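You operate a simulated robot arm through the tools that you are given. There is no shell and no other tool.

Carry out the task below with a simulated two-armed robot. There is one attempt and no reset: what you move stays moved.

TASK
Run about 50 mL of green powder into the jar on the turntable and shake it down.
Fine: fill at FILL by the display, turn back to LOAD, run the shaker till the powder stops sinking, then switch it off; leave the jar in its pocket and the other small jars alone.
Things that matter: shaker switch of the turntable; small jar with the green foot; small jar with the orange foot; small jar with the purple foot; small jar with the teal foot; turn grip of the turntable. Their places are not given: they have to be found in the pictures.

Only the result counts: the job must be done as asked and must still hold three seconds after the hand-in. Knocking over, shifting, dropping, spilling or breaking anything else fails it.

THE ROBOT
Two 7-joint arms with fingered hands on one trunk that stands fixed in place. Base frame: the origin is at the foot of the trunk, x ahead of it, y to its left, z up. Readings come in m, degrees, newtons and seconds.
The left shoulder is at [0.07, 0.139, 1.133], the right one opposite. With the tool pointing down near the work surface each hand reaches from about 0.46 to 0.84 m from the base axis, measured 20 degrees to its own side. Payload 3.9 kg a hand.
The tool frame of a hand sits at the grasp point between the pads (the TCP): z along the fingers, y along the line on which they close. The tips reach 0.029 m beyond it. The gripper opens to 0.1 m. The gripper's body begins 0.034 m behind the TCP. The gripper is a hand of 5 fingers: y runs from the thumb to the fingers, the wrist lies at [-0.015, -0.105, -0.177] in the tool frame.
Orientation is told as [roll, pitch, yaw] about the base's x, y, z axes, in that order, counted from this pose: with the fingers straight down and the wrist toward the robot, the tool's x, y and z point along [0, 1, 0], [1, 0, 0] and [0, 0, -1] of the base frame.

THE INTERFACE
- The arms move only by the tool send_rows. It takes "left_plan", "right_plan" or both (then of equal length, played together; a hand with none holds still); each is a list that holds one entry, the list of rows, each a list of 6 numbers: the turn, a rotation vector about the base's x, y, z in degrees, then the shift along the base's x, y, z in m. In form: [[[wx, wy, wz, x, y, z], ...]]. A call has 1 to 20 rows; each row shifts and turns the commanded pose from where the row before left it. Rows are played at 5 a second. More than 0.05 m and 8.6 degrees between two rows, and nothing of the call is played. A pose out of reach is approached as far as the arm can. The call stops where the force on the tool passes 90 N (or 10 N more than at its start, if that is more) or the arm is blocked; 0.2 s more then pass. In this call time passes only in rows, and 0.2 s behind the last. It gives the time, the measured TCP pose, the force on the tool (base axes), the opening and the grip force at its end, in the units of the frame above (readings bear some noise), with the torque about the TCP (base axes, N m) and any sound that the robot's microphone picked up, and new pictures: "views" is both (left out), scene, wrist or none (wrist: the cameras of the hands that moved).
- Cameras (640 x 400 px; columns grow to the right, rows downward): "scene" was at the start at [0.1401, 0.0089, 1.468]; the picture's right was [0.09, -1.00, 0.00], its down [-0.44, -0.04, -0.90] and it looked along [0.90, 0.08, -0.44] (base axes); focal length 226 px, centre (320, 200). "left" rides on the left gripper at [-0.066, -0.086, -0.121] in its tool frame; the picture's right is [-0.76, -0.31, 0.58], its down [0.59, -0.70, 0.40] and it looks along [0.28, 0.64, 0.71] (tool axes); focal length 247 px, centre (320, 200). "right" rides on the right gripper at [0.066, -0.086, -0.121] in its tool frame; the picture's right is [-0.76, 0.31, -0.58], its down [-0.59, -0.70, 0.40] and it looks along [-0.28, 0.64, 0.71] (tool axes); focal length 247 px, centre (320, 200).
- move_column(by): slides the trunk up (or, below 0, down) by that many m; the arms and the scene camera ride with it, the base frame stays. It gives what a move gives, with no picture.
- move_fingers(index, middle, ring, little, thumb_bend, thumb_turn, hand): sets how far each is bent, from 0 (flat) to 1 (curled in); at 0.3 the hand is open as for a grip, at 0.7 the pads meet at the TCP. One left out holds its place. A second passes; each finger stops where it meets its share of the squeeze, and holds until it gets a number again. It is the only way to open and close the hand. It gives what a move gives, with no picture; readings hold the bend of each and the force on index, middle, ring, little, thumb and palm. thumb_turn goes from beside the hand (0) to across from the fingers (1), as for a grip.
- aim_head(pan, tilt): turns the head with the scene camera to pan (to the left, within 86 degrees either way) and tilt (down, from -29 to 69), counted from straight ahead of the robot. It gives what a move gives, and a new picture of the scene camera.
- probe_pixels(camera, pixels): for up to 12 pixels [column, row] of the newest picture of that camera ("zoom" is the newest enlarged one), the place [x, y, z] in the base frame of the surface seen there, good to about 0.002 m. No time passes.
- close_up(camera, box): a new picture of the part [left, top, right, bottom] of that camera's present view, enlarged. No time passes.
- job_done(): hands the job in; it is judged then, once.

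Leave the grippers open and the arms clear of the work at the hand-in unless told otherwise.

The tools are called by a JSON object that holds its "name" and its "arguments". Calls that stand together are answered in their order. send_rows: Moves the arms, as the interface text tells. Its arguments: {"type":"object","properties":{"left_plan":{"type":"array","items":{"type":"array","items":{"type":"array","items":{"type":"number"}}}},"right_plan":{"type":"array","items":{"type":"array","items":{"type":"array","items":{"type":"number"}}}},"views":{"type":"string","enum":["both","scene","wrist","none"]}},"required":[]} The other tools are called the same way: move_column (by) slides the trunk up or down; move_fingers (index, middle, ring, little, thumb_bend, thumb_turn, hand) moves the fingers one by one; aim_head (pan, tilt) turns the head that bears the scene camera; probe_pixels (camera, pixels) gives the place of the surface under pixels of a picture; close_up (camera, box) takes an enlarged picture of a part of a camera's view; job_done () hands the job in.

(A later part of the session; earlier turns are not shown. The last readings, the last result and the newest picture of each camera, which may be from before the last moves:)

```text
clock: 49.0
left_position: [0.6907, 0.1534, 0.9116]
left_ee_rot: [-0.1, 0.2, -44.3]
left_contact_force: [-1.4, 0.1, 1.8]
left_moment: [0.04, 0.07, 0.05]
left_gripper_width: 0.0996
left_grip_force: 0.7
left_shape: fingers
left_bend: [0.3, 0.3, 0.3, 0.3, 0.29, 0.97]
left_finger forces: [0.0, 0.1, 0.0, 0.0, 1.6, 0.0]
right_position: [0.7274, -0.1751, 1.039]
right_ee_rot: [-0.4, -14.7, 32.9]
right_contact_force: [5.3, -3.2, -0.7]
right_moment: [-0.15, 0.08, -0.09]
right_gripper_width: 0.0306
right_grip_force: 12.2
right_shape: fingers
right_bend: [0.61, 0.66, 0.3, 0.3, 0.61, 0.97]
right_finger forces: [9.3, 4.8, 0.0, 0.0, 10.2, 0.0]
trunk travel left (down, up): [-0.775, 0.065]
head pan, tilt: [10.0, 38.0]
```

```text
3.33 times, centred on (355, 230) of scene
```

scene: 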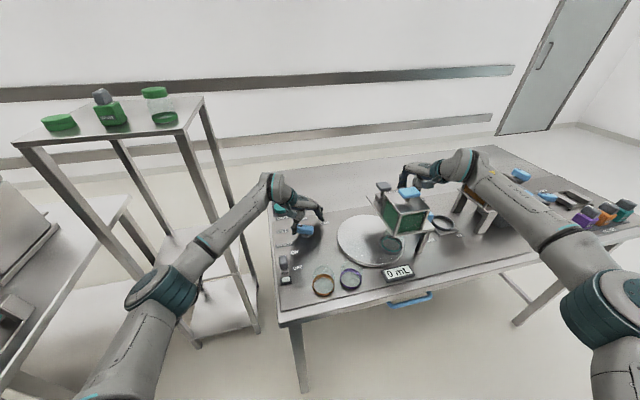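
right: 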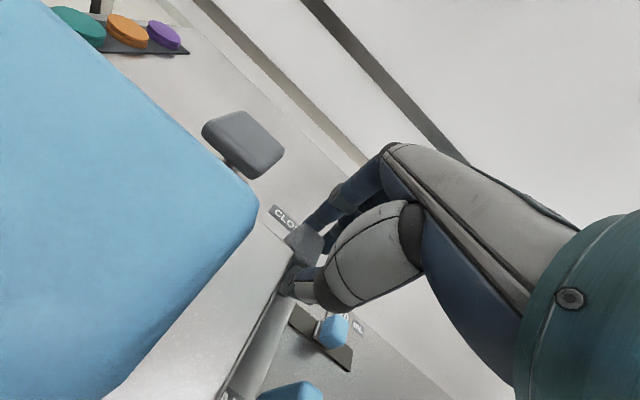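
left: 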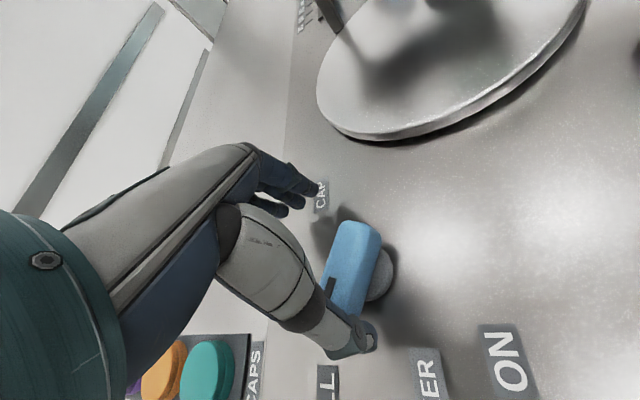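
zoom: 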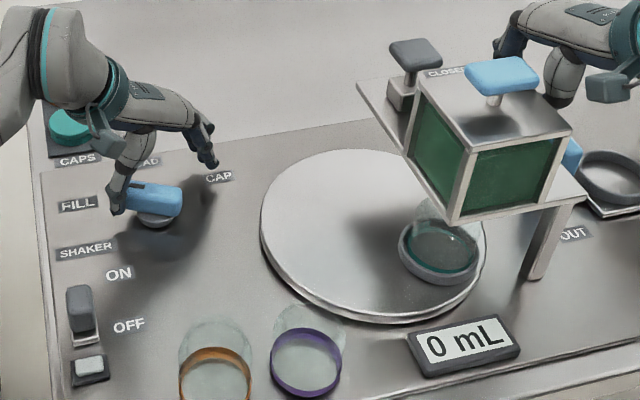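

Gate open, thumb touching the bar (1.6 N), 0 mL. First nudge: 2 mm.

{"name": "send_rows", "arguments": {"left_plan": [[[0, 0, 0, 0.002, 0, 0]]], "views": "none"}}

{"name": "close_up", "arguments": {"camera": "scene", "box": [265, 170, 445, 290]}}

```text
clock: 49.4
left_position: [0.6931, 0.1518, 0.9115]
left_ee_rot: [-0.2, 0.2, -44.3]
left_contact_force: [-3.0, -0.2, 0.8]
left_moment: [0.05, 0.11, 0.06]
left_gripper_width: 0.1006
left_grip_force: 1.6
left_shape: fingers
left_bend: [0.3, 0.3, 0.3, 0.3, 0.28, 0.96]
left_finger forces: [0.0, 0.1, 0.0, 0.1, 2.6, 0.1]
right_position: [0.7267, -0.176, 1.0381]
right_ee_rot: [-0.2, -14.6, 32.8]
right_contact_force: [5.0, -2.2, -2.7]
right_moment: [-0.15, 0.05, -0.13]
right_gripper_width: 0.0305
right_grip_force: 11.9
right_shape: fingers
right_bend: [0.61, 0.66, 0.3, 0.3, 0.61, 0.97]
right_finger forces: [9.9, 5.1, 0.0, 0.0, 9.2, 0.0]
trunk travel left (down, up): [-0.775, 0.065]
head pan, tilt: [10.0, 38.0]
```

```text
3.33 times, centred on (355, 230) of scene
```

zoom: 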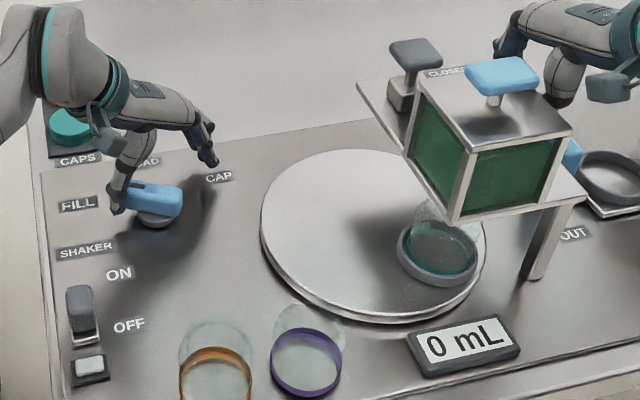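

Jar moved a touch; still 0 mL. Another 2 mm.

{"name": "send_rows", "arguments": {"left_plan": [[[0, 0, 0, 0.002, 0, 0]]], "views": "none"}}

{"name": "close_up", "arguments": {"camera": "scene", "box": [265, 170, 445, 290]}}

```text
clock: 49.8
left_position: [0.696, 0.153, 0.9123]
left_ee_rot: [-0.1, 0.2, -44.2]
left_contact_force: [-3.2, 1.6, -0.6]
left_moment: [0.06, 0.06, 0.08]
left_gripper_width: 0.1011
left_grip_force: 1.3
left_shape: fingers
left_bend: [0.3, 0.3, 0.3, 0.3, 0.27, 0.96]
left_finger forces: [0.1, 0.1, 0.0, 0.1, 2.8, 0.0]
right_position: [0.7264, -0.1751, 1.0391]
right_ee_rot: [-0.4, -14.6, 32.9]
right_contact_force: [5.9, -3.7, -3.6]
right_moment: [-0.17, 0.05, -0.1]
right_gripper_width: 0.0304
right_grip_force: 11.6
right_shape: fingers
right_bend: [0.61, 0.66, 0.3, 0.3, 0.61, 0.97]
right_finger forces: [9.5, 5.0, 0.0, 0.0, 9.4, 0.1]
trunk travel left (down, up): [-0.775, 0.065]
head pan, tilt: [10.0, 38.0]
```

```text
3.33 times, centred on (355, 230) of scene
```

zoom: 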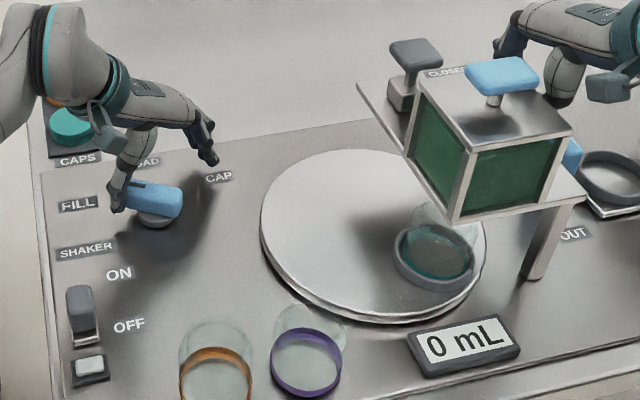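

{"name": "send_rows", "arguments": {"left_plan": [[[0, 0, 0, 0.002, 0, 0]]], "views": "none"}}

{"name": "close_up", "arguments": {"camera": "scene", "box": [265, 170, 445, 290]}}

```text
clock: 50.2
left_position: [0.698, 0.1528, 0.913]
left_ee_rot: [0.0, 0.1, -44.4]
left_contact_force: [-1.2, 0.9, 0.1]
left_moment: [-0.01, 0.02, -0.01]
left_gripper_width: 0.0998
left_grip_force: 0.5
left_shape: fingers
left_bend: [0.3, 0.3, 0.3, 0.3, 0.29, 0.97]
left_finger forces: [0.1, 0.0, 0.1, 0.1, 0.9, 0.0]
right_position: [0.7268, -0.175, 1.0383]
right_ee_rot: [-0.3, -14.6, 32.8]
right_contact_force: [4.2, -2.5, -3.6]
right_moment: [-0.12, 0.1, -0.11]
right_gripper_width: 0.0307
right_grip_force: 11.7
right_shape: fingers
right_bend: [0.61, 0.66, 0.3, 0.3, 0.61, 0.97]
right_finger forces: [9.3, 4.7, 0.0, 0.0, 9.6, 0.0]
trunk travel left (down, up): [-0.775, 0.065]
head pan, tilt: [10.0, 38.0]
```

```text
3.33 times, centred on (355, 230) of scene
```

zoom: 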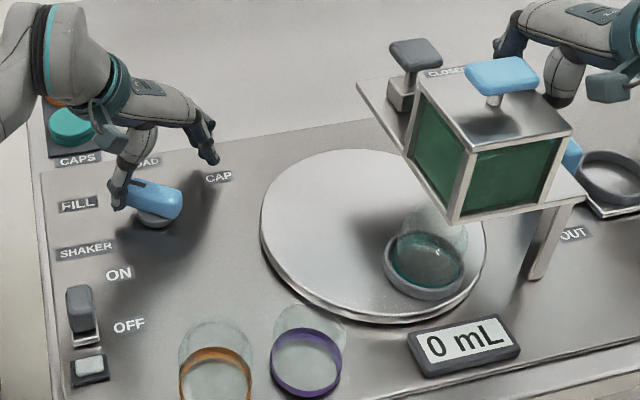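

Force fell from 2.8 to 0.9 N as the knob slipped on a bit; about 6° back from the stop now. I wait here about 1 s with the gate open, watching the display.

{"name": "send_rows", "arguments": {"right_plan": [[[0, 0, 0, 0, 0, 0], [0, 0, 0, 0, 0, 0], [0, 0, 0, 0, 0, 0], [0, 0, 0, 0, 0, 0]]], "views": "none"}}

{"name": "close_up", "arguments": {"camera": "scene", "box": [345, 190, 445, 290]}}

```text
clock: 51.2
left_position: [0.696, 0.1514, 0.9126]
left_ee_rot: [-0.1, 0.2, -44.3]
left_contact_force: [-0.4, 0.9, -0.2]
left_moment: [-0.04, -0.01, 0.0]
left_gripper_width: 0.0992
left_grip_force: 0.4
left_shape: fingers
left_bend: [0.3, 0.3, 0.3, 0.3, 0.29, 0.97]
left_finger forces: [0.0, 0.1, 0.1, 0.0, 0.4, 0.1]
right_position: [0.7264, -0.1753, 1.0387]
right_ee_rot: [-0.2, -14.6, 32.9]
right_contact_force: [4.1, -2.6, -3.2]
right_moment: [-0.14, 0.09, -0.08]
right_gripper_width: 0.0307
right_grip_force: 11.2
right_shape: fingers
right_bend: [0.61, 0.67, 0.3, 0.3, 0.61, 0.96]
right_finger forces: [9.0, 4.5, 0.0, 0.0, 9.9, 0.0]
trunk travel left (down, up): [-0.775, 0.065]
head pan, tilt: [10.0, 38.0]
```

```text
4.00 times, centred on (395, 240) of scene
```

zoom: 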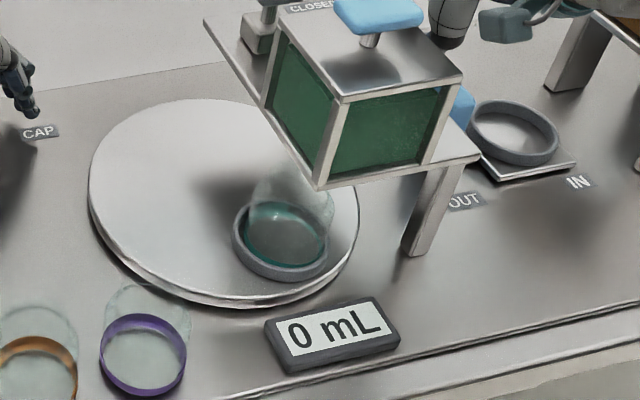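

Still 0 mL. The gate isn't even named among the things that matter, and it stood at OPEN at the start – so perhaps my re-opening did not bring it fully back. I check the slider's present place in the right camera.

{"name": "close_up", "arguments": {"camera": "right", "box": [230, 170, 350, 310]}}

{"name": "probe_pixels", "arguments": {"camera": "zoom", "pixels": [[250, 170], [230, 160], [270, 190], [240, 200], [260, 140], [290, 170], [215, 235], [180, 330], [150, 290], [200, 120], [190, 250], [225, 180]]}}

```text
2.86 times, centred on (290, 240) of right
```

zoom: 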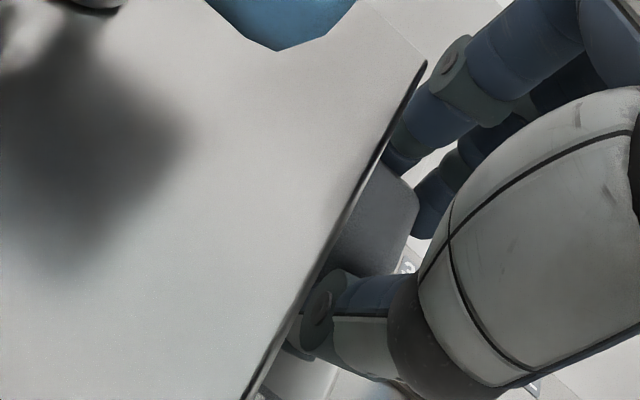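

```text
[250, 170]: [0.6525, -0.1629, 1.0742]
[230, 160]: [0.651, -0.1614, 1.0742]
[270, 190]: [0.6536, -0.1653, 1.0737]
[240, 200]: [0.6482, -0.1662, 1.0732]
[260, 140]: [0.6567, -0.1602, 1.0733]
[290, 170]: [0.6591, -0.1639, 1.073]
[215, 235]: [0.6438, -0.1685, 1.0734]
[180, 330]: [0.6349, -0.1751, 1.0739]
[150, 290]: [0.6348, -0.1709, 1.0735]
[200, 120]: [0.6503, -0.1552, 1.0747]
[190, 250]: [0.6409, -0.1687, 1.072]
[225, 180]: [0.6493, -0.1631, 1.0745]
```

{"name": "probe_pixels", "arguments": {"camera": "zoom", "pixels": [[390, 180], [400, 195], [380, 200], [410, 205], [385, 225], [370, 240], [395, 240], [375, 185], [405, 225], [350, 260], [325, 300], [400, 160]]}}

```text
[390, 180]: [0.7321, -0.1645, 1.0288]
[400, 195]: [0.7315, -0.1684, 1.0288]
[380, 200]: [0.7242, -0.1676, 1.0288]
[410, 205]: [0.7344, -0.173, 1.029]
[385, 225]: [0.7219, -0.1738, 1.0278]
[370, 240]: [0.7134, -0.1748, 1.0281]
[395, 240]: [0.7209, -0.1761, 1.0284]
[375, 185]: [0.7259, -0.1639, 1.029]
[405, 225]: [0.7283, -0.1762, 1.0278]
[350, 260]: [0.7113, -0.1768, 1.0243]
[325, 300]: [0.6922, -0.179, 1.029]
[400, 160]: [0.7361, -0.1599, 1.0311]
```

The slider is back at its starting OPEN place (0.724,-0.1695). So something else is needed. I probe where the loose jars stand and look closely at the switch and lamp again before deciding.

{"name": "close_up", "arguments": {"camera": "scene", "box": [270, 240, 430, 310]}}

{"name": "probe_pixels", "arguments": {"camera": "zoom", "pixels": [[185, 210], [245, 205], [215, 115], [290, 185], [345, 180], [320, 95], [60, 85], [75, 155], [520, 115], [470, 240], [540, 225], [100, 300]]}}

```text
4.00 times, centred on (350, 275) of scene
```

zoom: 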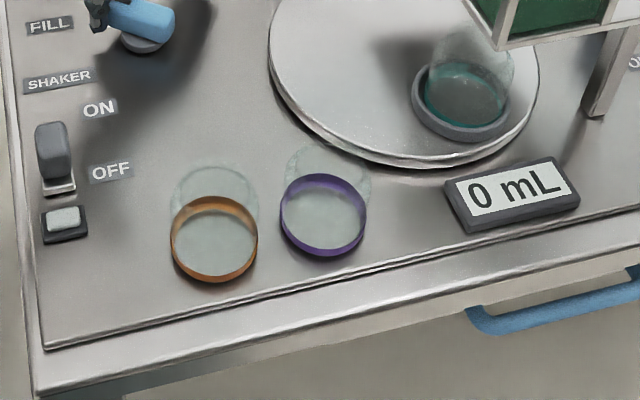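

```text
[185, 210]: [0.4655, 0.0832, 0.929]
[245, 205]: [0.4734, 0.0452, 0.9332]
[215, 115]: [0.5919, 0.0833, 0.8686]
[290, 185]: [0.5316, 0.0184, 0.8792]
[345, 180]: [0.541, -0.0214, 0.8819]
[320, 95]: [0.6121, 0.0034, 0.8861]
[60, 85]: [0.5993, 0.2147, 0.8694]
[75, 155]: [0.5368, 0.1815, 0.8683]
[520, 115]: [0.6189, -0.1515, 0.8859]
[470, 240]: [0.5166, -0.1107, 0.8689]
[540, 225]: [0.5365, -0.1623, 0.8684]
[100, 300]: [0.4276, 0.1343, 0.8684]
```

The loose jars are clear of everything so far. I'll sweep the knob slowly back to the stop with the gate open, so any angle where powder runs will show on the display. First I bring the index to the right of the bar's tip.

{"name": "send_rows", "arguments": {"left_plan": [[[0, 0, 0, -0.009, 0.02, 0], [0, 0, 0, -0.006, 0.02, 0], [0, 0, 0, -0.0025, 0.0114, 0]]], "views": "none"}}

{"name": "move_fingers", "arguments": {"hand": "left", "index": 0.48, "middle": 0.48}}

{"name": "close_up", "arguments": {"camera": "left", "box": [220, 130, 460, 370]}}

```text
clock: 52.0
left_position: [0.6792, 0.2036, 0.9123]
left_ee_rot: [-0.1, 0.1, -44.3]
left_contact_force: [0.0, 0.8, -0.1]
left_moment: [-0.02, 0.03, 0.0]
left_gripper_width: 0.0987
left_grip_force: 0.1
left_shape: fingers
left_bend: [0.3, 0.3, 0.3, 0.3, 0.3, 0.98]
left_finger forces: [0.0, 0.0, 0.1, 0.0, 0.0, 0.1]
right_position: [0.7266, -0.1753, 1.0387]
right_ee_rot: [-0.3, -14.5, 32.8]
right_contact_force: [4.8, -2.3, -3.4]
right_moment: [-0.14, 0.07, -0.07]
right_gripper_width: 0.0304
right_grip_force: 11.4
right_shape: fingers
right_bend: [0.61, 0.67, 0.3, 0.3, 0.61, 0.96]
right_finger forces: [9.1, 4.4, 0.0, 0.0, 9.9, 0.0]
trunk travel left (down, up): [-0.775, 0.065]
head pan, tilt: [10.0, 38.0]
```

```text
clock: 53.0
left_position: [0.6805, 0.2037, 0.9115]
left_ee_rot: [0.0, 0.2, -44.2]
left_contact_force: [0.4, 0.6, -1.0]
left_moment: [0.02, 0.0, 0.02]
left_gripper_width: 0.0777
left_grip_force: 0.1
left_shape: fingers
left_bend: [0.48, 0.48, 0.3, 0.3, 0.3, 0.98]
left_finger forces: [0.0, 0.0, 0.0, 0.1, 0.0, 0.1]
right_position: [0.727, -0.1753, 1.0376]
right_ee_rot: [-0.4, -14.7, 32.8]
right_contact_force: [3.5, -2.3, -3.8]
right_moment: [-0.13, 0.12, -0.08]
right_gripper_width: 0.0305
right_grip_force: 12.0
right_shape: fingers
right_bend: [0.61, 0.67, 0.3, 0.3, 0.61, 0.96]
right_finger forces: [9.1, 4.3, 0.2, 0.0, 9.8, 0.0]
trunk travel left (down, up): [-0.775, 0.065]
head pan, tilt: [10.0, 38.0]
```

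```text
1.67 times, centred on (340, 250) of left
```

zoom: 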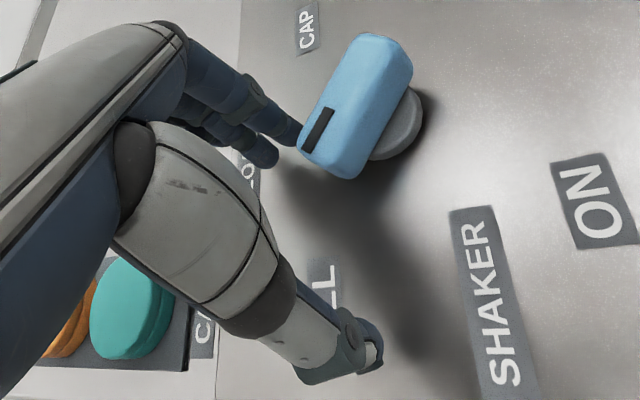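

Now a slow sweep: ten steps of about 1.1 mm.

{"name": "send_rows", "arguments": {"left_plan": [[[0, 0, 0, -0.001, 0.0006, 0], [0, 0, 0, -0.001, 0.0006, 0], [0, 0, 0, -0.001, 0.0006, 0], [0, 0, 0, -0.001, 0.0006, 0], [0, 0, 0, -0.001, 0.0006, 0], [0, 0, 0, -0.001, 0.0005, 0], [0, 0, 0, -0.001, 0.0005, 0], [0, 0, 0, -0.001, 0.0004, 0], [0, 0, 0, -0.001, 0.0004, 0], [0, 0, 0, -0.001, 0.0004, 0]]], "views": "none"}}

{"name": "close_up", "arguments": {"camera": "scene", "box": [265, 170, 445, 290]}}

```text
clock: 55.2
left_position: [0.6698, 0.207, 0.9122]
left_ee_rot: [-0.1, 0.2, -44.3]
left_contact_force: [0.8, -0.8, -0.3]
left_moment: [0.03, -0.03, 0.0]
left_gripper_width: 0.0777
left_grip_force: 0.1
left_shape: fingers
left_bend: [0.48, 0.48, 0.3, 0.3, 0.3, 0.98]
left_finger forces: [0.1, 0.1, 0.1, 0.0, 0.0, 0.0]
right_position: [0.7254, -0.1759, 1.0385]
right_ee_rot: [-0.2, -14.6, 32.9]
right_contact_force: [3.9, -3.6, -3.9]
right_moment: [-0.14, 0.11, -0.07]
right_gripper_width: 0.0303
right_grip_force: 11.8
right_shape: fingers
right_bend: [0.61, 0.67, 0.3, 0.3, 0.61, 0.96]
right_finger forces: [9.1, 4.5, 0.0, 0.0, 9.9, 0.0]
trunk travel left (down, up): [-0.775, 0.065]
head pan, tilt: [10.0, 38.0]
```

```text
3.33 times, centred on (355, 230) of scene
```

zoom: 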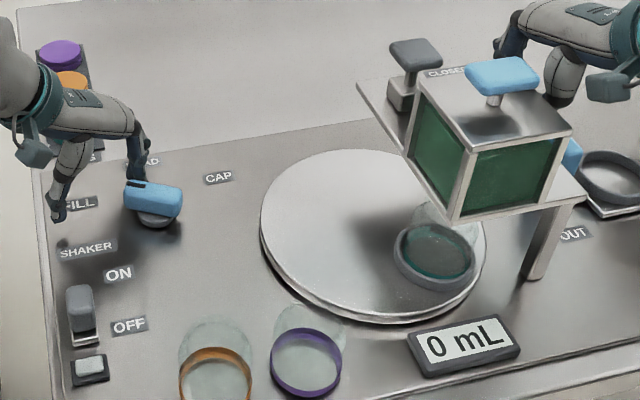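

{"name": "send_rows", "arguments": {"left_plan": [[[0, 0, 0, -0.0007, 0.0003, 0], [0, 0, 0, -0.0007, 0.0003, 0], [0, 0, 0, -0.0007, 0.0003, 0], [0, 0, 0, -0.0007, 0.0003, 0], [0, 0, 0, -0.0007, 0.0002, 0], [0, 0, 0, -0.0007, 0.0002, 0], [0, 0, 0, -0.0007, 0.0002, 0], [0, 0, 0, -0.0007, 0.0002, 0]]], "views": "none"}}

{"name": "close_up", "arguments": {"camera": "scene", "box": [265, 170, 445, 290]}}

```text
clock: 57.0
left_position: [0.6655, 0.2112, 0.9115]
left_ee_rot: [0.1, 0.1, -44.4]
left_contact_force: [1.8, -0.6, 0.6]
left_moment: [-0.02, 0.01, 0.05]
left_gripper_width: 0.0793
left_grip_force: 0.7
left_shape: fingers
left_bend: [0.47, 0.48, 0.3, 0.3, 0.3, 0.98]
left_finger forces: [2.1, 0.0, 0.1, 0.0, 0.0, 0.1]
right_position: [0.7264, -0.1752, 1.0388]
right_ee_rot: [-0.4, -14.6, 32.9]
right_contact_force: [4.5, -2.3, -2.5]
right_moment: [-0.1, 0.11, -0.08]
right_gripper_width: 0.0306
right_grip_force: 11.8
right_shape: fingers
right_bend: [0.61, 0.67, 0.3, 0.3, 0.61, 0.96]
right_finger forces: [8.9, 4.2, 0.1, 0.0, 10.0, 0.0]
trunk travel left (down, up): [-0.775, 0.065]
head pan, tilt: [10.0, 38.0]
```

```text
3.33 times, centred on (355, 230) of scene
```

zoom: 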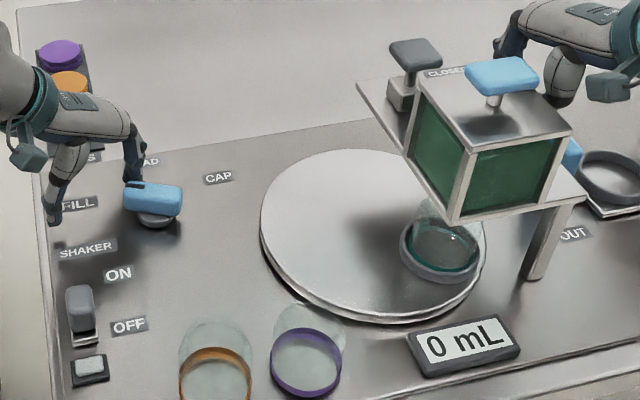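

Back at the stop, still 0 mL at every angle. Before trying anything else, I simply wait longer here with the gate open (3 s) in case the flow is slow.

{"name": "send_rows", "arguments": {"left_plan": [[[0, 0, 0, 0, 0, 0], [0, 0, 0, 0, 0, 0], [0, 0, 0, 0, 0, 0], [0, 0, 0, 0, 0, 0], [0, 0, 0, 0, 0, 0], [0, 0, 0, 0, 0, 0], [0, 0, 0, 0, 0, 0], [0, 0, 0, 0, 0, 0], [0, 0, 0, 0, 0, 0], [0, 0, 0, 0, 0, 0], [0, 0, 0, 0, 0, 0], [0, 0, 0, 0, 0, 0], [0, 0, 0, 0, 0, 0], [0, 0, 0, 0, 0, 0]]], "views": "none"}}

{"name": "close_up", "arguments": {"camera": "scene", "box": [345, 190, 445, 290]}}

{"name": "close_up", "arguments": {"camera": "left", "box": [440, 0, 640, 130]}}

```text
clock: 60.0
left_position: [0.6644, 0.2102, 0.9118]
left_ee_rot: [-0.1, 0.2, -44.2]
left_contact_force: [1.5, -0.2, 0.4]
left_moment: [-0.03, -0.03, 0.06]
left_gripper_width: 0.0791
left_grip_force: 0.8
left_shape: fingers
left_bend: [0.47, 0.48, 0.3, 0.3, 0.3, 0.98]
left_finger forces: [2.2, 0.1, 0.1, 0.0, 0.0, 0.0]
right_position: [0.727, -0.1746, 1.0393]
right_ee_rot: [-0.5, -14.6, 32.8]
right_contact_force: [3.3, -2.3, -2.9]
right_moment: [-0.1, 0.07, -0.1]
right_gripper_width: 0.0304
right_grip_force: 12.1
right_shape: fingers
right_bend: [0.61, 0.67, 0.3, 0.3, 0.61, 0.96]
right_finger forces: [9.0, 4.2, 0.0, 0.0, 10.1, 0.0]
trunk travel left (down, up): [-0.775, 0.065]
head pan, tilt: [10.0, 38.0]
```

```text
4.00 times, centred on (395, 240) of scene
```

zoom: 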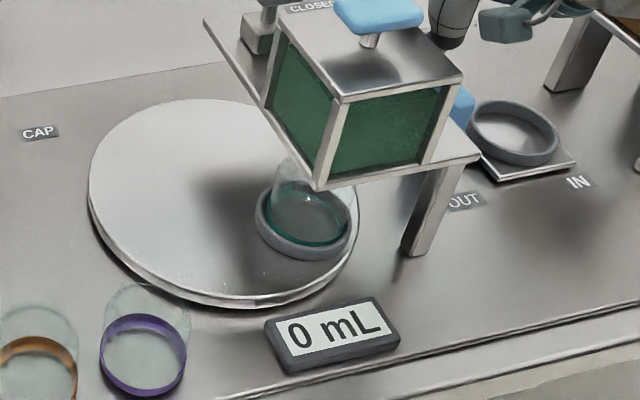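

```text
3.08 times, centred on (540, 65) of left
```

zoom: 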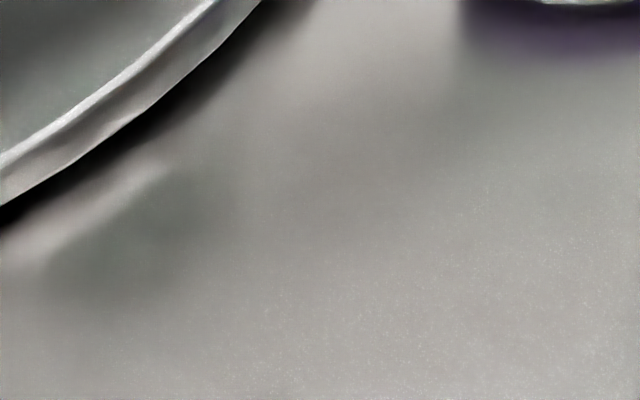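

No flow after 3 s either. I need a look from the front at the hopper's underside. I close the gate, release it, and move the right hand away (up, then toward the robot's right front).

{"name": "send_rows", "arguments": {"right_plan": [[[0, 0, 0, 0.0155, 0.007, 0], [0, 0, 0, 0.0155, 0.007, 0], [0, 0, 0, 0.0145, 0.0063, 0]]], "views": "none"}}

{"name": "move_fingers", "arguments": {"hand": "right", "index": 0.3, "middle": 0.3, "thumb_bend": 0.3}}

{"name": "send_rows", "arguments": {"right_plan": [[[0, 0, 0, 0, 0, 0.03], [0, 0, 0, 0, 0, 0.04], [0, 0, 0, -0.01, -0.01, 0.04], [0, 0, 0, -0.03, -0.03, 0.01], [0, 0, -4, -0.035, -0.03, 0], [0, 0, -4, -0.035, -0.03, 0], [0, 0, -4, -0.04, -0.02, 0], [0, 0, -4, -0.04, -0.01, 0], [0, 0, 0, -0.04, 0, -0.02], [0, 0, 0, -0.03, 0, -0.03]]], "views": "both"}}

```text
clock: 60.8
left_position: [0.6656, 0.2127, 0.9109]
left_ee_rot: [-0.1, 0.1, -44.3]
left_contact_force: [1.3, 0.4, 0.6]
left_moment: [0.0, 0.01, 0.02]
left_gripper_width: 0.079
left_grip_force: 0.2
left_shape: fingers
left_bend: [0.46, 0.48, 0.3, 0.3, 0.3, 0.98]
left_finger forces: [1.6, 0.0, 0.0, 0.1, 0.1, 0.1]
right_position: [0.7718, -0.1546, 1.039]
right_ee_rot: [-0.3, -14.6, 32.9]
right_contact_force: [2.5, -1.2, -4.2]
right_moment: [-0.15, 0.12, -0.08]
right_gripper_width: 0.0305
right_grip_force: 11.7
right_shape: fingers
right_bend: [0.62, 0.67, 0.3, 0.3, 0.61, 0.96]
right_finger forces: [9.0, 3.9, 0.1, 0.0, 10.3, 0.0]
trunk travel left (down, up): [-0.775, 0.065]
head pan, tilt: [10.0, 38.0]
```

```text
clock: 61.8
left_position: [0.6648, 0.2112, 0.9109]
left_ee_rot: [-0.1, 0.1, -44.3]
left_contact_force: [2.7, -0.5, -0.5]
left_moment: [0.03, -0.01, 0.1]
left_gripper_width: 0.0801
left_grip_force: 1.5
left_shape: fingers
left_bend: [0.46, 0.48, 0.3, 0.3, 0.3, 0.98]
left_finger forces: [2.9, 0.1, 0.0, 0.0, 0.1, 0.1]
right_position: [0.7704, -0.1561, 1.04]
right_ee_rot: [-0.3, -14.7, 32.9]
right_contact_force: [-0.4, 0.4, 0.3]
right_moment: [0.02, 0.05, -0.02]
right_gripper_width: 0.0982
right_grip_force: 0.0
right_shape: fingers
right_bend: [0.3, 0.3, 0.3, 0.3, 0.3, 0.97]
right_finger forces: [0.0, 0.1, 0.0, 0.0, 0.0, 0.0]
trunk travel left (down, up): [-0.775, 0.065]
head pan, tilt: [10.0, 38.0]
```

```text
clock: 64.0
left_position: [0.6642, 0.2106, 0.9108]
left_ee_rot: [-0.1, 0.2, -44.3]
left_contact_force: [2.5, 0.2, 1.5]
left_moment: [-0.01, -0.01, 0.07]
left_gripper_width: 0.0791
left_grip_force: 1.1
left_shape: fingers
left_bend: [0.47, 0.48, 0.3, 0.3, 0.3, 0.98]
left_finger forces: [2.0, 0.0, 0.1, 0.1, 0.0, 0.1]
right_position: [0.534, -0.3036, 1.1311]
right_ee_rot: [-0.3, -14.3, 17.3]
right_contact_force: [-0.1, 0.4, 0.6]
right_moment: [-0.01, 0.01, 0.01]
right_gripper_width: 0.0987
right_grip_force: 0.0
right_shape: fingers
right_bend: [0.3, 0.3, 0.3, 0.3, 0.3, 0.98]
right_finger forces: [0.0, 0.0, 0.0, 0.0, 0.1, 0.0]
right hand out of reach, approached as far as the arm can: row 9, 10
trunk travel left (down, up): [-0.775, 0.065]
head pan, tilt: [10.0, 38.0]
```

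scene: 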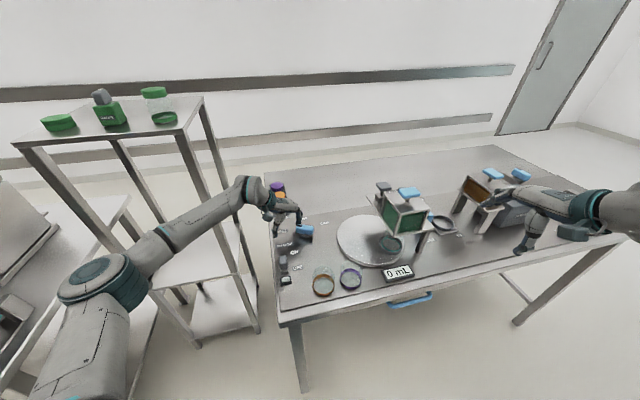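
right: 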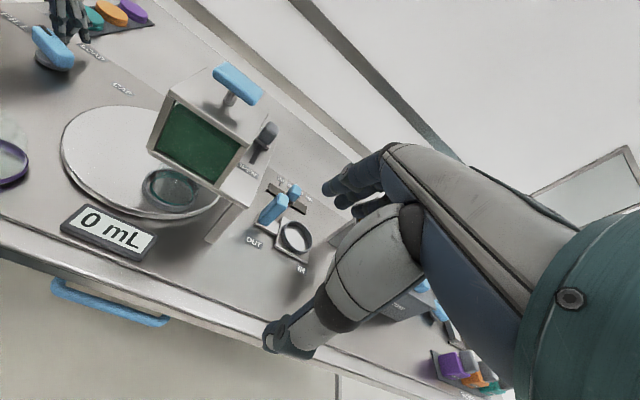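

A good front view. I zoom on the hopper and jar.

{"name": "close_up", "arguments": {"camera": "right", "box": [120, 60, 320, 240]}}

{"name": "close_up", "arguments": {"camera": "right", "box": [130, 140, 230, 230]}}

```text
2.22 times, centred on (220, 150) of right
```

zoom: 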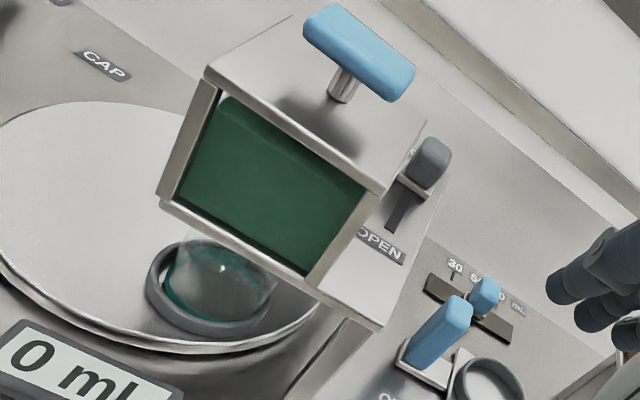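

```text
4.44 times, centred on (180, 185) of right
```

zoom: 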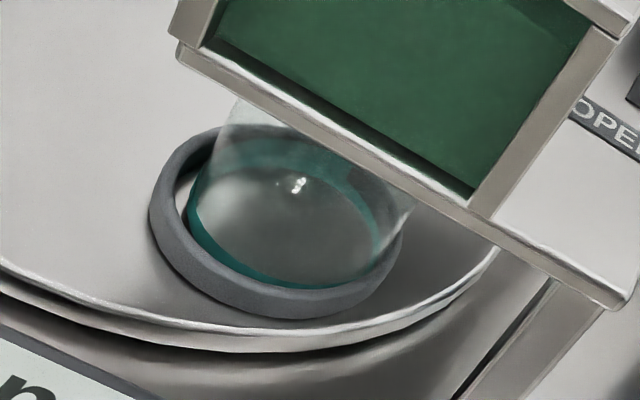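

I probe the hopper's corners and the jar's foot in this view.

{"name": "probe_pixels", "arguments": {"camera": "zoom", "pixels": [[183, 50], [480, 210], [625, 300], [205, 15], [475, 190], [210, 215], [250, 265], [330, 285], [390, 240], [160, 230], [240, 305], [330, 310]]}}

{"name": "close_up", "arguments": {"camera": "right", "box": [120, 60, 320, 240]}}

{"name": "probe_pixels", "arguments": {"camera": "zoom", "pixels": [[209, 72], [380, 190], [424, 125], [285, 20], [165, 203], [385, 325], [310, 265], [165, 190], [425, 170], [345, 95], [225, 90], [345, 180]]}}

```text
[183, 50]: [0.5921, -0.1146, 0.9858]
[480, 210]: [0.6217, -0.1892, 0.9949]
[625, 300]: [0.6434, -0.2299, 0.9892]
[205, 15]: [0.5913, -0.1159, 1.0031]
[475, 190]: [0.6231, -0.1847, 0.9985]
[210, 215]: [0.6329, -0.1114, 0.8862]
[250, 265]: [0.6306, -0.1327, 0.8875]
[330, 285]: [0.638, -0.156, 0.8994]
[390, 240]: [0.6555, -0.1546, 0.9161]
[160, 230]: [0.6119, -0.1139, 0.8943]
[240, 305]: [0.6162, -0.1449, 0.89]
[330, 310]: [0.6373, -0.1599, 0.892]
```

```text
2.22 times, centred on (220, 150) of right
```

zoom: 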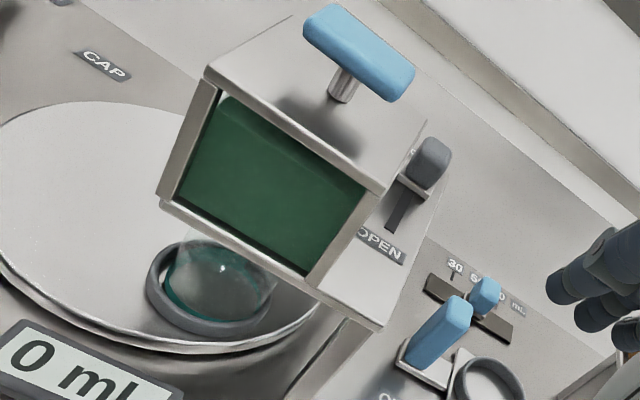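

```text
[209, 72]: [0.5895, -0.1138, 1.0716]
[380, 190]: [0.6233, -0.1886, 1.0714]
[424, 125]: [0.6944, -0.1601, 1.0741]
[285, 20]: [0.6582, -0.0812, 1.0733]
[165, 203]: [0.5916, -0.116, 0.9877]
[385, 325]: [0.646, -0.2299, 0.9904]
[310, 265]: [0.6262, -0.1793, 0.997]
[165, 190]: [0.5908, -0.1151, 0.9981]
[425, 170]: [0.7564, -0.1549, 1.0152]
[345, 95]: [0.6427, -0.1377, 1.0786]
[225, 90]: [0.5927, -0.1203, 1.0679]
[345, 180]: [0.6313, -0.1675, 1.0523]
```

The hopper centre is at (0.642,-0.1365), the pocket centre at about (0.644,-0.124). I lower and tilt the right hand (it is in front of the table edge) to look under the hopper plate.

{"name": "send_rows", "arguments": {"right_plan": [[[2.4, -7.7, 0, 0, 0, -0.04], [2.4, -7.7, 0, 0, 0, -0.04], [2.4, -7.7, 0, 0, 0, -0.04], [0, 0, 0, -0.01, 0, -0.04], [0, 0, 0, -0.01, 0, -0.04]]], "views": "both"}}

```text
clock: 65.4
left_position: [0.6667, 0.2113, 0.9111]
left_ee_rot: [-0.1, 0.1, -44.2]
left_contact_force: [3.8, 0.3, -1.3]
left_moment: [0.01, -0.01, 0.09]
left_gripper_width: 0.0786
left_grip_force: 1.5
left_shape: fingers
left_bend: [0.47, 0.48, 0.3, 0.3, 0.3, 0.98]
left_finger forces: [2.8, 0.1, 0.1, 0.1, 0.1, 0.0]
right_position: [0.506, -0.3473, 0.9731]
right_ee_rot: [-2.1, -22.0, 16.1]
right_contact_force: [-0.6, 0.1, -0.3]
right_moment: [0.01, 0.0, 0.05]
right_gripper_width: 0.0988
right_grip_force: 0.0
right_shape: fingers
right_bend: [0.3, 0.3, 0.3, 0.3, 0.3, 0.98]
right_finger forces: [0.0, 0.1, 0.1, 0.0, 0.0, 0.0]
right hand out of reach, approached as far as the arm can: row 1, 2, 3
trunk travel left (down, up): [-0.775, 0.065]
head pan, tilt: [10.0, 38.0]
stopped in row 5 (right hand): the arm was blocked; the commanded pose is now the measured one
```

scene: 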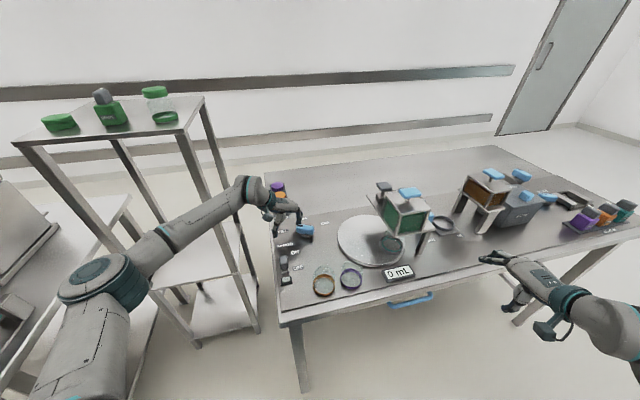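
right: 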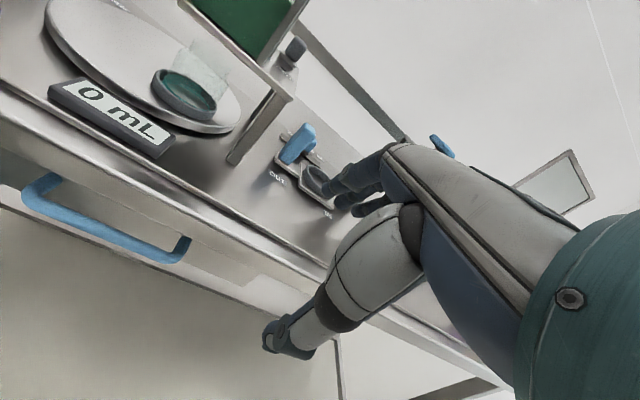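

The arm got blocked on the way; no force on the hand. The view is already lower – I zoom on the jar and the hopper's underside.

{"name": "close_up", "arguments": {"camera": "right", "box": [130, 0, 320, 150]}}

{"name": "close_up", "arguments": {"camera": "scene", "box": [440, 210, 640, 400]}}

```text
2.67 times, centred on (225, 75) of right
```

zoom: 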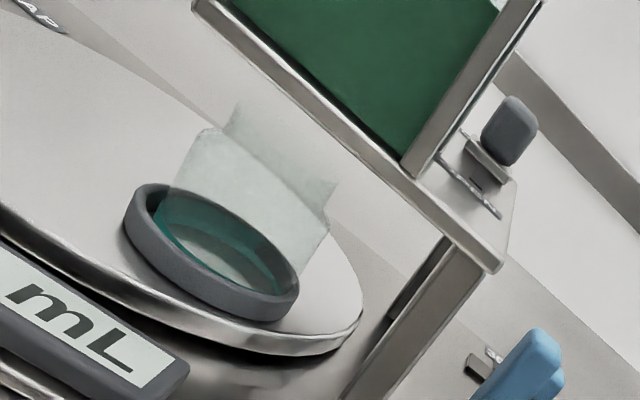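

```text
2.11 times, centred on (540, 305) of scene
```

zoom: 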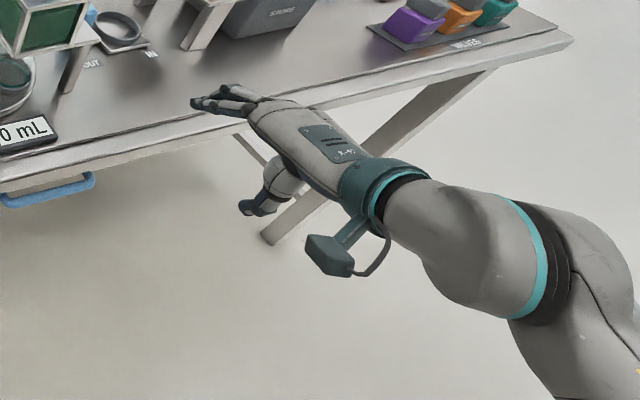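

The gate works mechanically but no powder comes, so I suspect the blue T-handle on the hopper is a plunger that makes the powder run (it has the same build as the cap press handle). Plan: reopen the gate with the right hand, then press the T gently and watch. First the right hand goes up and back above the gate slider.

{"name": "send_rows", "arguments": {"right_plan": [[[0, 0, 0, 0, 0, 0.045], [0, 0, 0, 0, 0, 0.045], [-1, 3.5, 4, 0.02, 0.01, 0.045], [-1, 3.5, 4, 0.035, 0.02, 0.03], [0, 0, 4, 0.04, 0.02, 0.01], [0, 0, 4, 0.04, 0.02, 0], [0, 0, 0, 0.04, 0.03, 0], [0, 0, 0, 0.035, 0.035, 0]]], "views": "both"}}

```text
refused: row 3 steps farther than a row can; nothing moved
```

A row was slightly too long; I shorten it.

{"name": "send_rows", "arguments": {"right_plan": [[[0, 0, 0, 0, 0, 0.045], [0, 0, 0, 0, 0, 0.045], [-1, 3.5, 4, 0.02, 0.01, 0.04], [-1, 3.5, 4, 0.03, 0.02, 0.03], [0, 0, 4, 0.04, 0.02, 0.01], [0, 0, 4, 0.04, 0.02, 0], [0, 0, 0, 0.04, 0.025, 0], [0, 0, 0, 0.035, 0.03, 0]]], "views": "both"}}

```text
clock: 67.2
left_position: [0.664, 0.2129, 0.911]
left_ee_rot: [-0.1, 0.1, -44.3]
left_contact_force: [1.4, 0.0, 0.3]
left_moment: [-0.01, 0.03, 0.08]
left_gripper_width: 0.0791
left_grip_force: 0.6
left_shape: fingers
left_bend: [0.47, 0.48, 0.3, 0.3, 0.3, 0.98]
left_finger forces: [2.2, 0.0, 0.0, 0.0, 0.0, 0.1]
right_position: [0.7126, -0.2195, 1.1422]
right_ee_rot: [-1.4, -14.8, 31.9]
right_contact_force: [0.5, -0.3, -0.2]
right_moment: [0.0, 0.07, 0.01]
right_gripper_width: 0.0987
right_grip_force: 0.0
right_shape: fingers
right_bend: [0.3, 0.3, 0.3, 0.3, 0.3, 0.98]
right_finger forces: [0.1, 0.0, 0.1, 0.1, 0.0, 0.0]
trunk travel left (down, up): [-0.775, 0.065]
head pan, tilt: [10.0, 38.0]
```

scene: 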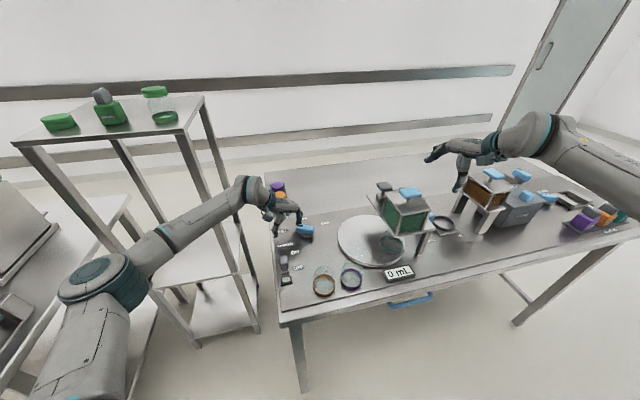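
right: 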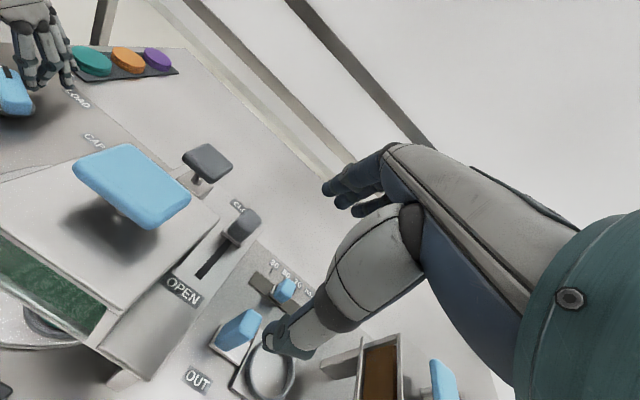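

Good view from above the right side; I zoom on the blue T and the lid, and on the grey press handle.

{"name": "close_up", "arguments": {"camera": "right", "box": [0, 120, 260, 380]}}

{"name": "close_up", "arguments": {"camera": "right", "box": [150, 120, 290, 300]}}

```text
1.54 times, centred on (130, 250) of right
```

zoom: 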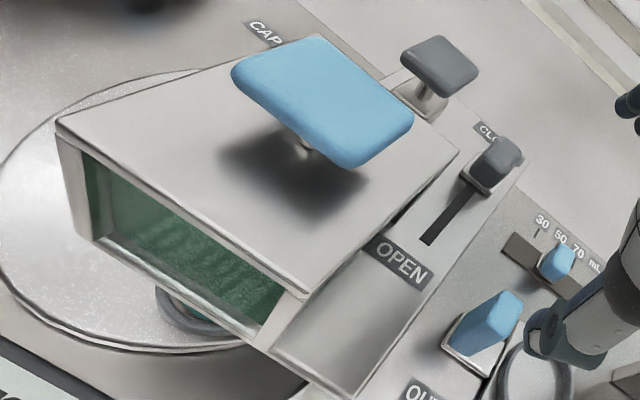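

```text
2.22 times, centred on (220, 210) of right
```

zoom: 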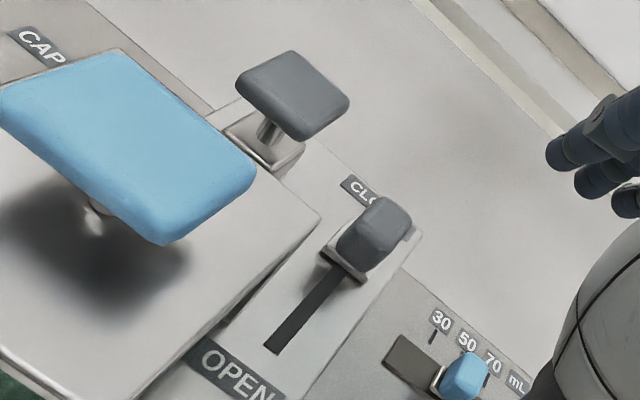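

Both T-handles look alike. I first reopen the gate: right hand to the slider (0.770,-0.156,1.04), grip, and pull to OPEN.

{"name": "send_rows", "arguments": {"right_plan": [[[1, 0, 0.5, 0.03, 0.032, -0.01], [0, 0, 0.5, 0.028, 0.0315, -0.01], [0, 0, 0, 0, 0, -0.04], [0, 0, 0, 0, 0, -0.041]]], "views": "none"}}

{"name": "close_up", "arguments": {"camera": "right", "box": [180, 150, 400, 350]}}

```text
clock: 68.2
left_position: [0.6638, 0.2113, 0.9126]
left_ee_rot: [-0.1, 0.1, -44.3]
left_contact_force: [2.9, 1.1, 0.7]
left_moment: [-0.03, -0.01, 0.11]
left_gripper_width: 0.0791
left_grip_force: 1.4
left_shape: fingers
left_bend: [0.47, 0.48, 0.3, 0.3, 0.3, 0.98]
left_finger forces: [2.8, 0.0, 0.0, 0.0, 0.1, 0.0]
right_position: [0.7693, -0.1597, 1.0426]
right_ee_rot: [-0.5, -15.4, 32.7]
right_contact_force: [0.1, 0.3, 0.2]
right_moment: [-0.01, 0.01, -0.03]
right_gripper_width: 0.0987
right_grip_force: 0.1
right_shape: fingers
right_bend: [0.3, 0.3, 0.3, 0.3, 0.3, 0.98]
right_finger forces: [0.1, 0.0, 0.0, 0.1, 0.0, 0.0]
trunk travel left (down, up): [-0.775, 0.065]
head pan, tilt: [10.0, 38.0]
```

```text
2.00 times, centred on (290, 250) of right
```

zoom: 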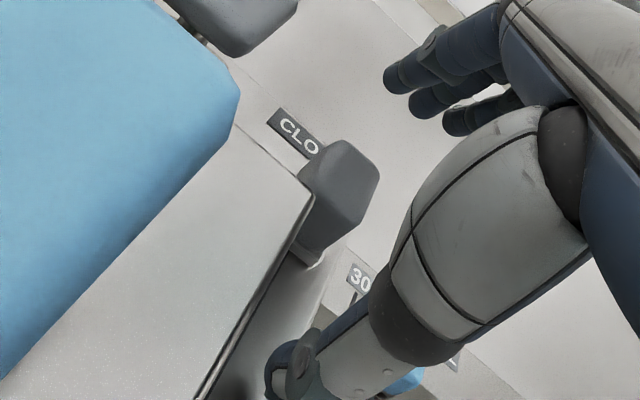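

{"name": "move_fingers", "arguments": {"hand": "right", "index": 0.65, "middle": 0.65, "thumb_bend": 0.65}}

{"name": "send_rows", "arguments": {"right_plan": [[[0, 0, 0, -0.0155, -0.007, 0], [0, 0, 0, -0.0155, -0.007, 0], [0, 0, 0, -0.0145, -0.0065, 0], [0, 0, 0, -0.003, -0.0013, 0]]], "views": "none"}}

{"name": "close_up", "arguments": {"camera": "scene", "box": [345, 170, 445, 290]}}

```text
clock: 69.2
left_position: [0.6644, 0.2119, 0.912]
left_ee_rot: [-0.1, 0.1, -44.3]
left_contact_force: [2.7, 1.1, -0.6]
left_moment: [0.05, -0.03, 0.04]
left_gripper_width: 0.0793
left_grip_force: 1.4
left_shape: fingers
left_bend: [0.47, 0.48, 0.3, 0.3, 0.3, 0.98]
left_finger forces: [2.7, 0.0, 0.0, 0.0, 0.1, 0.0]
right_position: [0.7689, -0.1593, 1.0437]
right_ee_rot: [-0.5, -15.3, 32.7]
right_contact_force: [2.2, -0.5, 0.5]
right_moment: [-0.01, 0.04, -0.05]
right_gripper_width: 0.0306
right_grip_force: 5.8
right_shape: fingers
right_bend: [0.58, 0.64, 0.3, 0.3, 0.61, 0.97]
right_finger forces: [6.7, 0.6, 0.0, 0.1, 5.1, 0.0]
trunk travel left (down, up): [-0.775, 0.065]
head pan, tilt: [10.0, 38.0]
```

```text
clock: 70.2
left_position: [0.6651, 0.2122, 0.912]
left_ee_rot: [-0.1, 0.2, -44.3]
left_contact_force: [2.5, 0.0, 0.2]
left_moment: [0.0, -0.02, 0.1]
left_gripper_width: 0.079
left_grip_force: 1.1
left_shape: fingers
left_bend: [0.47, 0.48, 0.3, 0.3, 0.3, 0.98]
left_finger forces: [2.5, 0.0, 0.0, 0.0, 0.0, 0.0]
right_position: [0.7212, -0.1816, 1.0422]
right_ee_rot: [-0.6, -15.4, 32.7]
right_contact_force: [9.1, 0.8, 2.6]
right_moment: [0.05, -0.18, -0.13]
right_gripper_width: 0.0308
right_grip_force: 7.5
right_shape: fingers
right_bend: [0.55, 0.64, 0.3, 0.3, 0.62, 0.98]
right_finger forces: [11.0, 1.2, 0.0, 0.0, 2.4, 0.0]
trunk travel left (down, up): [-0.775, 0.065]
head pan, tilt: [10.0, 38.0]
```

```text
3.33 times, centred on (395, 230) of scene
```

zoom: 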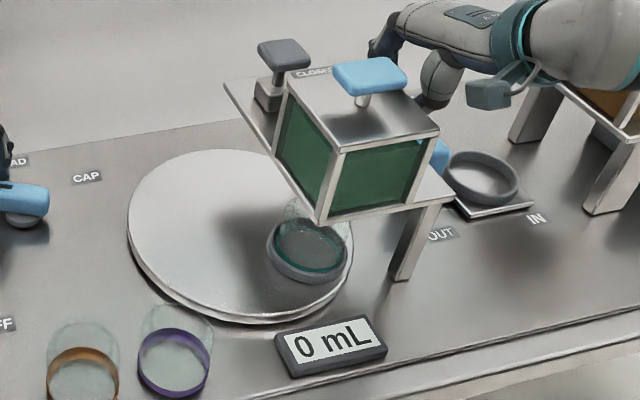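

Gate open, 0 mL. The left hand can reach the blue T from the left while the right hand keeps the gate. I probe the T's outline.

{"name": "close_up", "arguments": {"camera": "scene", "box": [375, 170, 445, 220]}}

{"name": "probe_pixels", "arguments": {"camera": "zoom", "pixels": [[210, 165], [225, 200], [340, 165], [375, 215], [300, 190], [260, 215], [310, 225], [270, 245], [275, 265], [330, 235], [250, 175], [350, 195]]}}

```text
8.00 times, centred on (410, 195) of scene
```

zoom: 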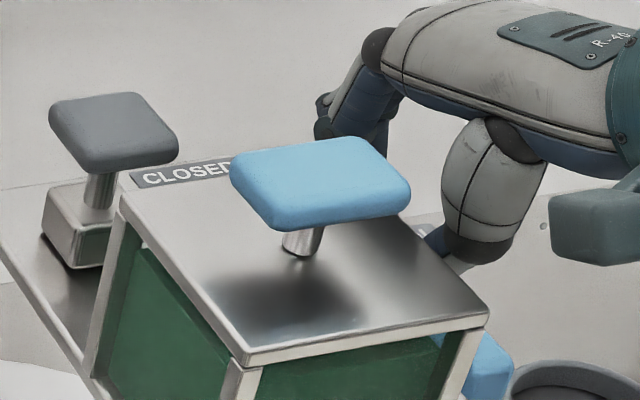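

```text
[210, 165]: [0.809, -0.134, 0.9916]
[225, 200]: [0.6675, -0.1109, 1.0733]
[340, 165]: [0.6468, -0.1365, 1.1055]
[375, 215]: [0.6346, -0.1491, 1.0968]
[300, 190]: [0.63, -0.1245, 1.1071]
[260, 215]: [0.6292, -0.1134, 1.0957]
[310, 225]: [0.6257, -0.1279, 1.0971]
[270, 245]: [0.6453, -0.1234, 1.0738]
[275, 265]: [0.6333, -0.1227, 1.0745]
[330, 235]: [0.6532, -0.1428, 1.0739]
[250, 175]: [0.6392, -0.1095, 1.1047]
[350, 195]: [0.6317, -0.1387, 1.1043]
```

The T's top is at 1.106, spanning about (0.623–0.66, −0.155…−0.108). I take the left hand off the knob (it stays), close its fingers to a point, and bring it above the T's left half.

{"name": "send_rows", "arguments": {"left_plan": [[[0, 0, 0, 0.012, -0.012, 0], [0, 0, 0, 0.003, -0.01, 0.04], [0, 0, 0, 0, -0.005, 0.045], [0, 0, 0, 0, -0.005, 0.045], [0, 0, 0, 0, -0.01, 0.045], [0, 0, 0, -0.005, -0.01, 0.045], [0, 0, 0, -0.01, -0.02, 0.04], [0, 0, 0, -0.01, -0.04, 0.015]]], "views": "scene"}}

{"name": "move_fingers", "arguments": {"hand": "left", "index": 0.7, "middle": 0.7, "ring": 0.8, "little": 0.8, "thumb_bend": 0.7}}

```text
clock: 72.0
left_position: [0.653, 0.0995, 1.1841]
left_ee_rot: [0.0, 0.2, -44.3]
left_contact_force: [-0.1, 0.2, 0.1]
left_moment: [0.0, 0.0, -0.02]
left_gripper_width: 0.0777
left_grip_force: 0.1
left_shape: fingers
left_bend: [0.48, 0.48, 0.3, 0.3, 0.3, 0.98]
left_finger forces: [0.1, 0.0, 0.1, 0.1, 0.1, 0.1]
right_position: [0.72, -0.1814, 1.0405]
right_ee_rot: [-0.4, -15.4, 32.6]
right_contact_force: [8.4, 0.6, 4.2]
right_moment: [0.09, -0.24, -0.16]
right_gripper_width: 0.0308
right_grip_force: 7.3
right_shape: fingers
right_bend: [0.55, 0.64, 0.3, 0.3, 0.63, 0.98]
right_finger forces: [11.7, 1.1, 0.1, 0.0, 2.4, 0.0]
trunk travel left (down, up): [-0.775, 0.065]
head pan, tilt: [10.0, 38.0]
```

scene: 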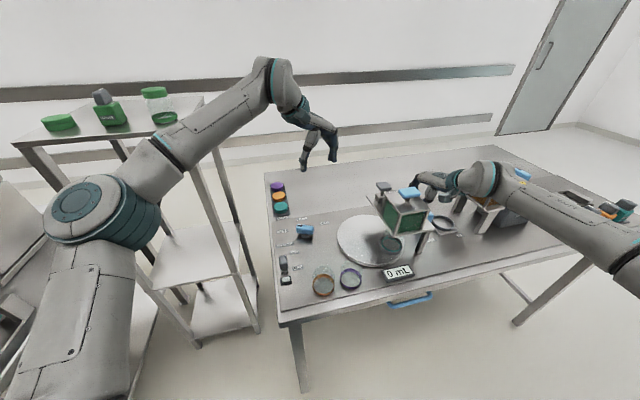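

```text
clock: 73.0
left_position: [0.6536, 0.1008, 1.1841]
left_ee_rot: [-0.1, 0.3, -44.4]
left_contact_force: [-0.3, 0.9, 0.2]
left_moment: [-0.05, 0.02, 0.01]
left_gripper_width: 0.0019
left_grip_force: 0.1
left_shape: fingers
left_bend: [0.7, 0.7, 0.8, 0.8, 0.7, 0.98]
left_finger forces: [0.0, 0.0, 0.0, 0.0, 0.1, 0.1]
right_position: [0.7204, -0.1806, 1.0412]
right_ee_rot: [-0.5, -15.3, 32.6]
right_contact_force: [7.8, -0.7, 4.1]
right_moment: [0.08, -0.14, -0.14]
right_gripper_width: 0.0307
right_grip_force: 7.5
right_shape: fingers
right_bend: [0.55, 0.65, 0.3, 0.3, 0.63, 0.98]
right_finger forces: [10.5, 1.3, 0.0, 0.0, 2.7, 0.0]
trunk travel left (down, up): [-0.775, 0.065]
head pan, tilt: [10.0, 38.0]
```

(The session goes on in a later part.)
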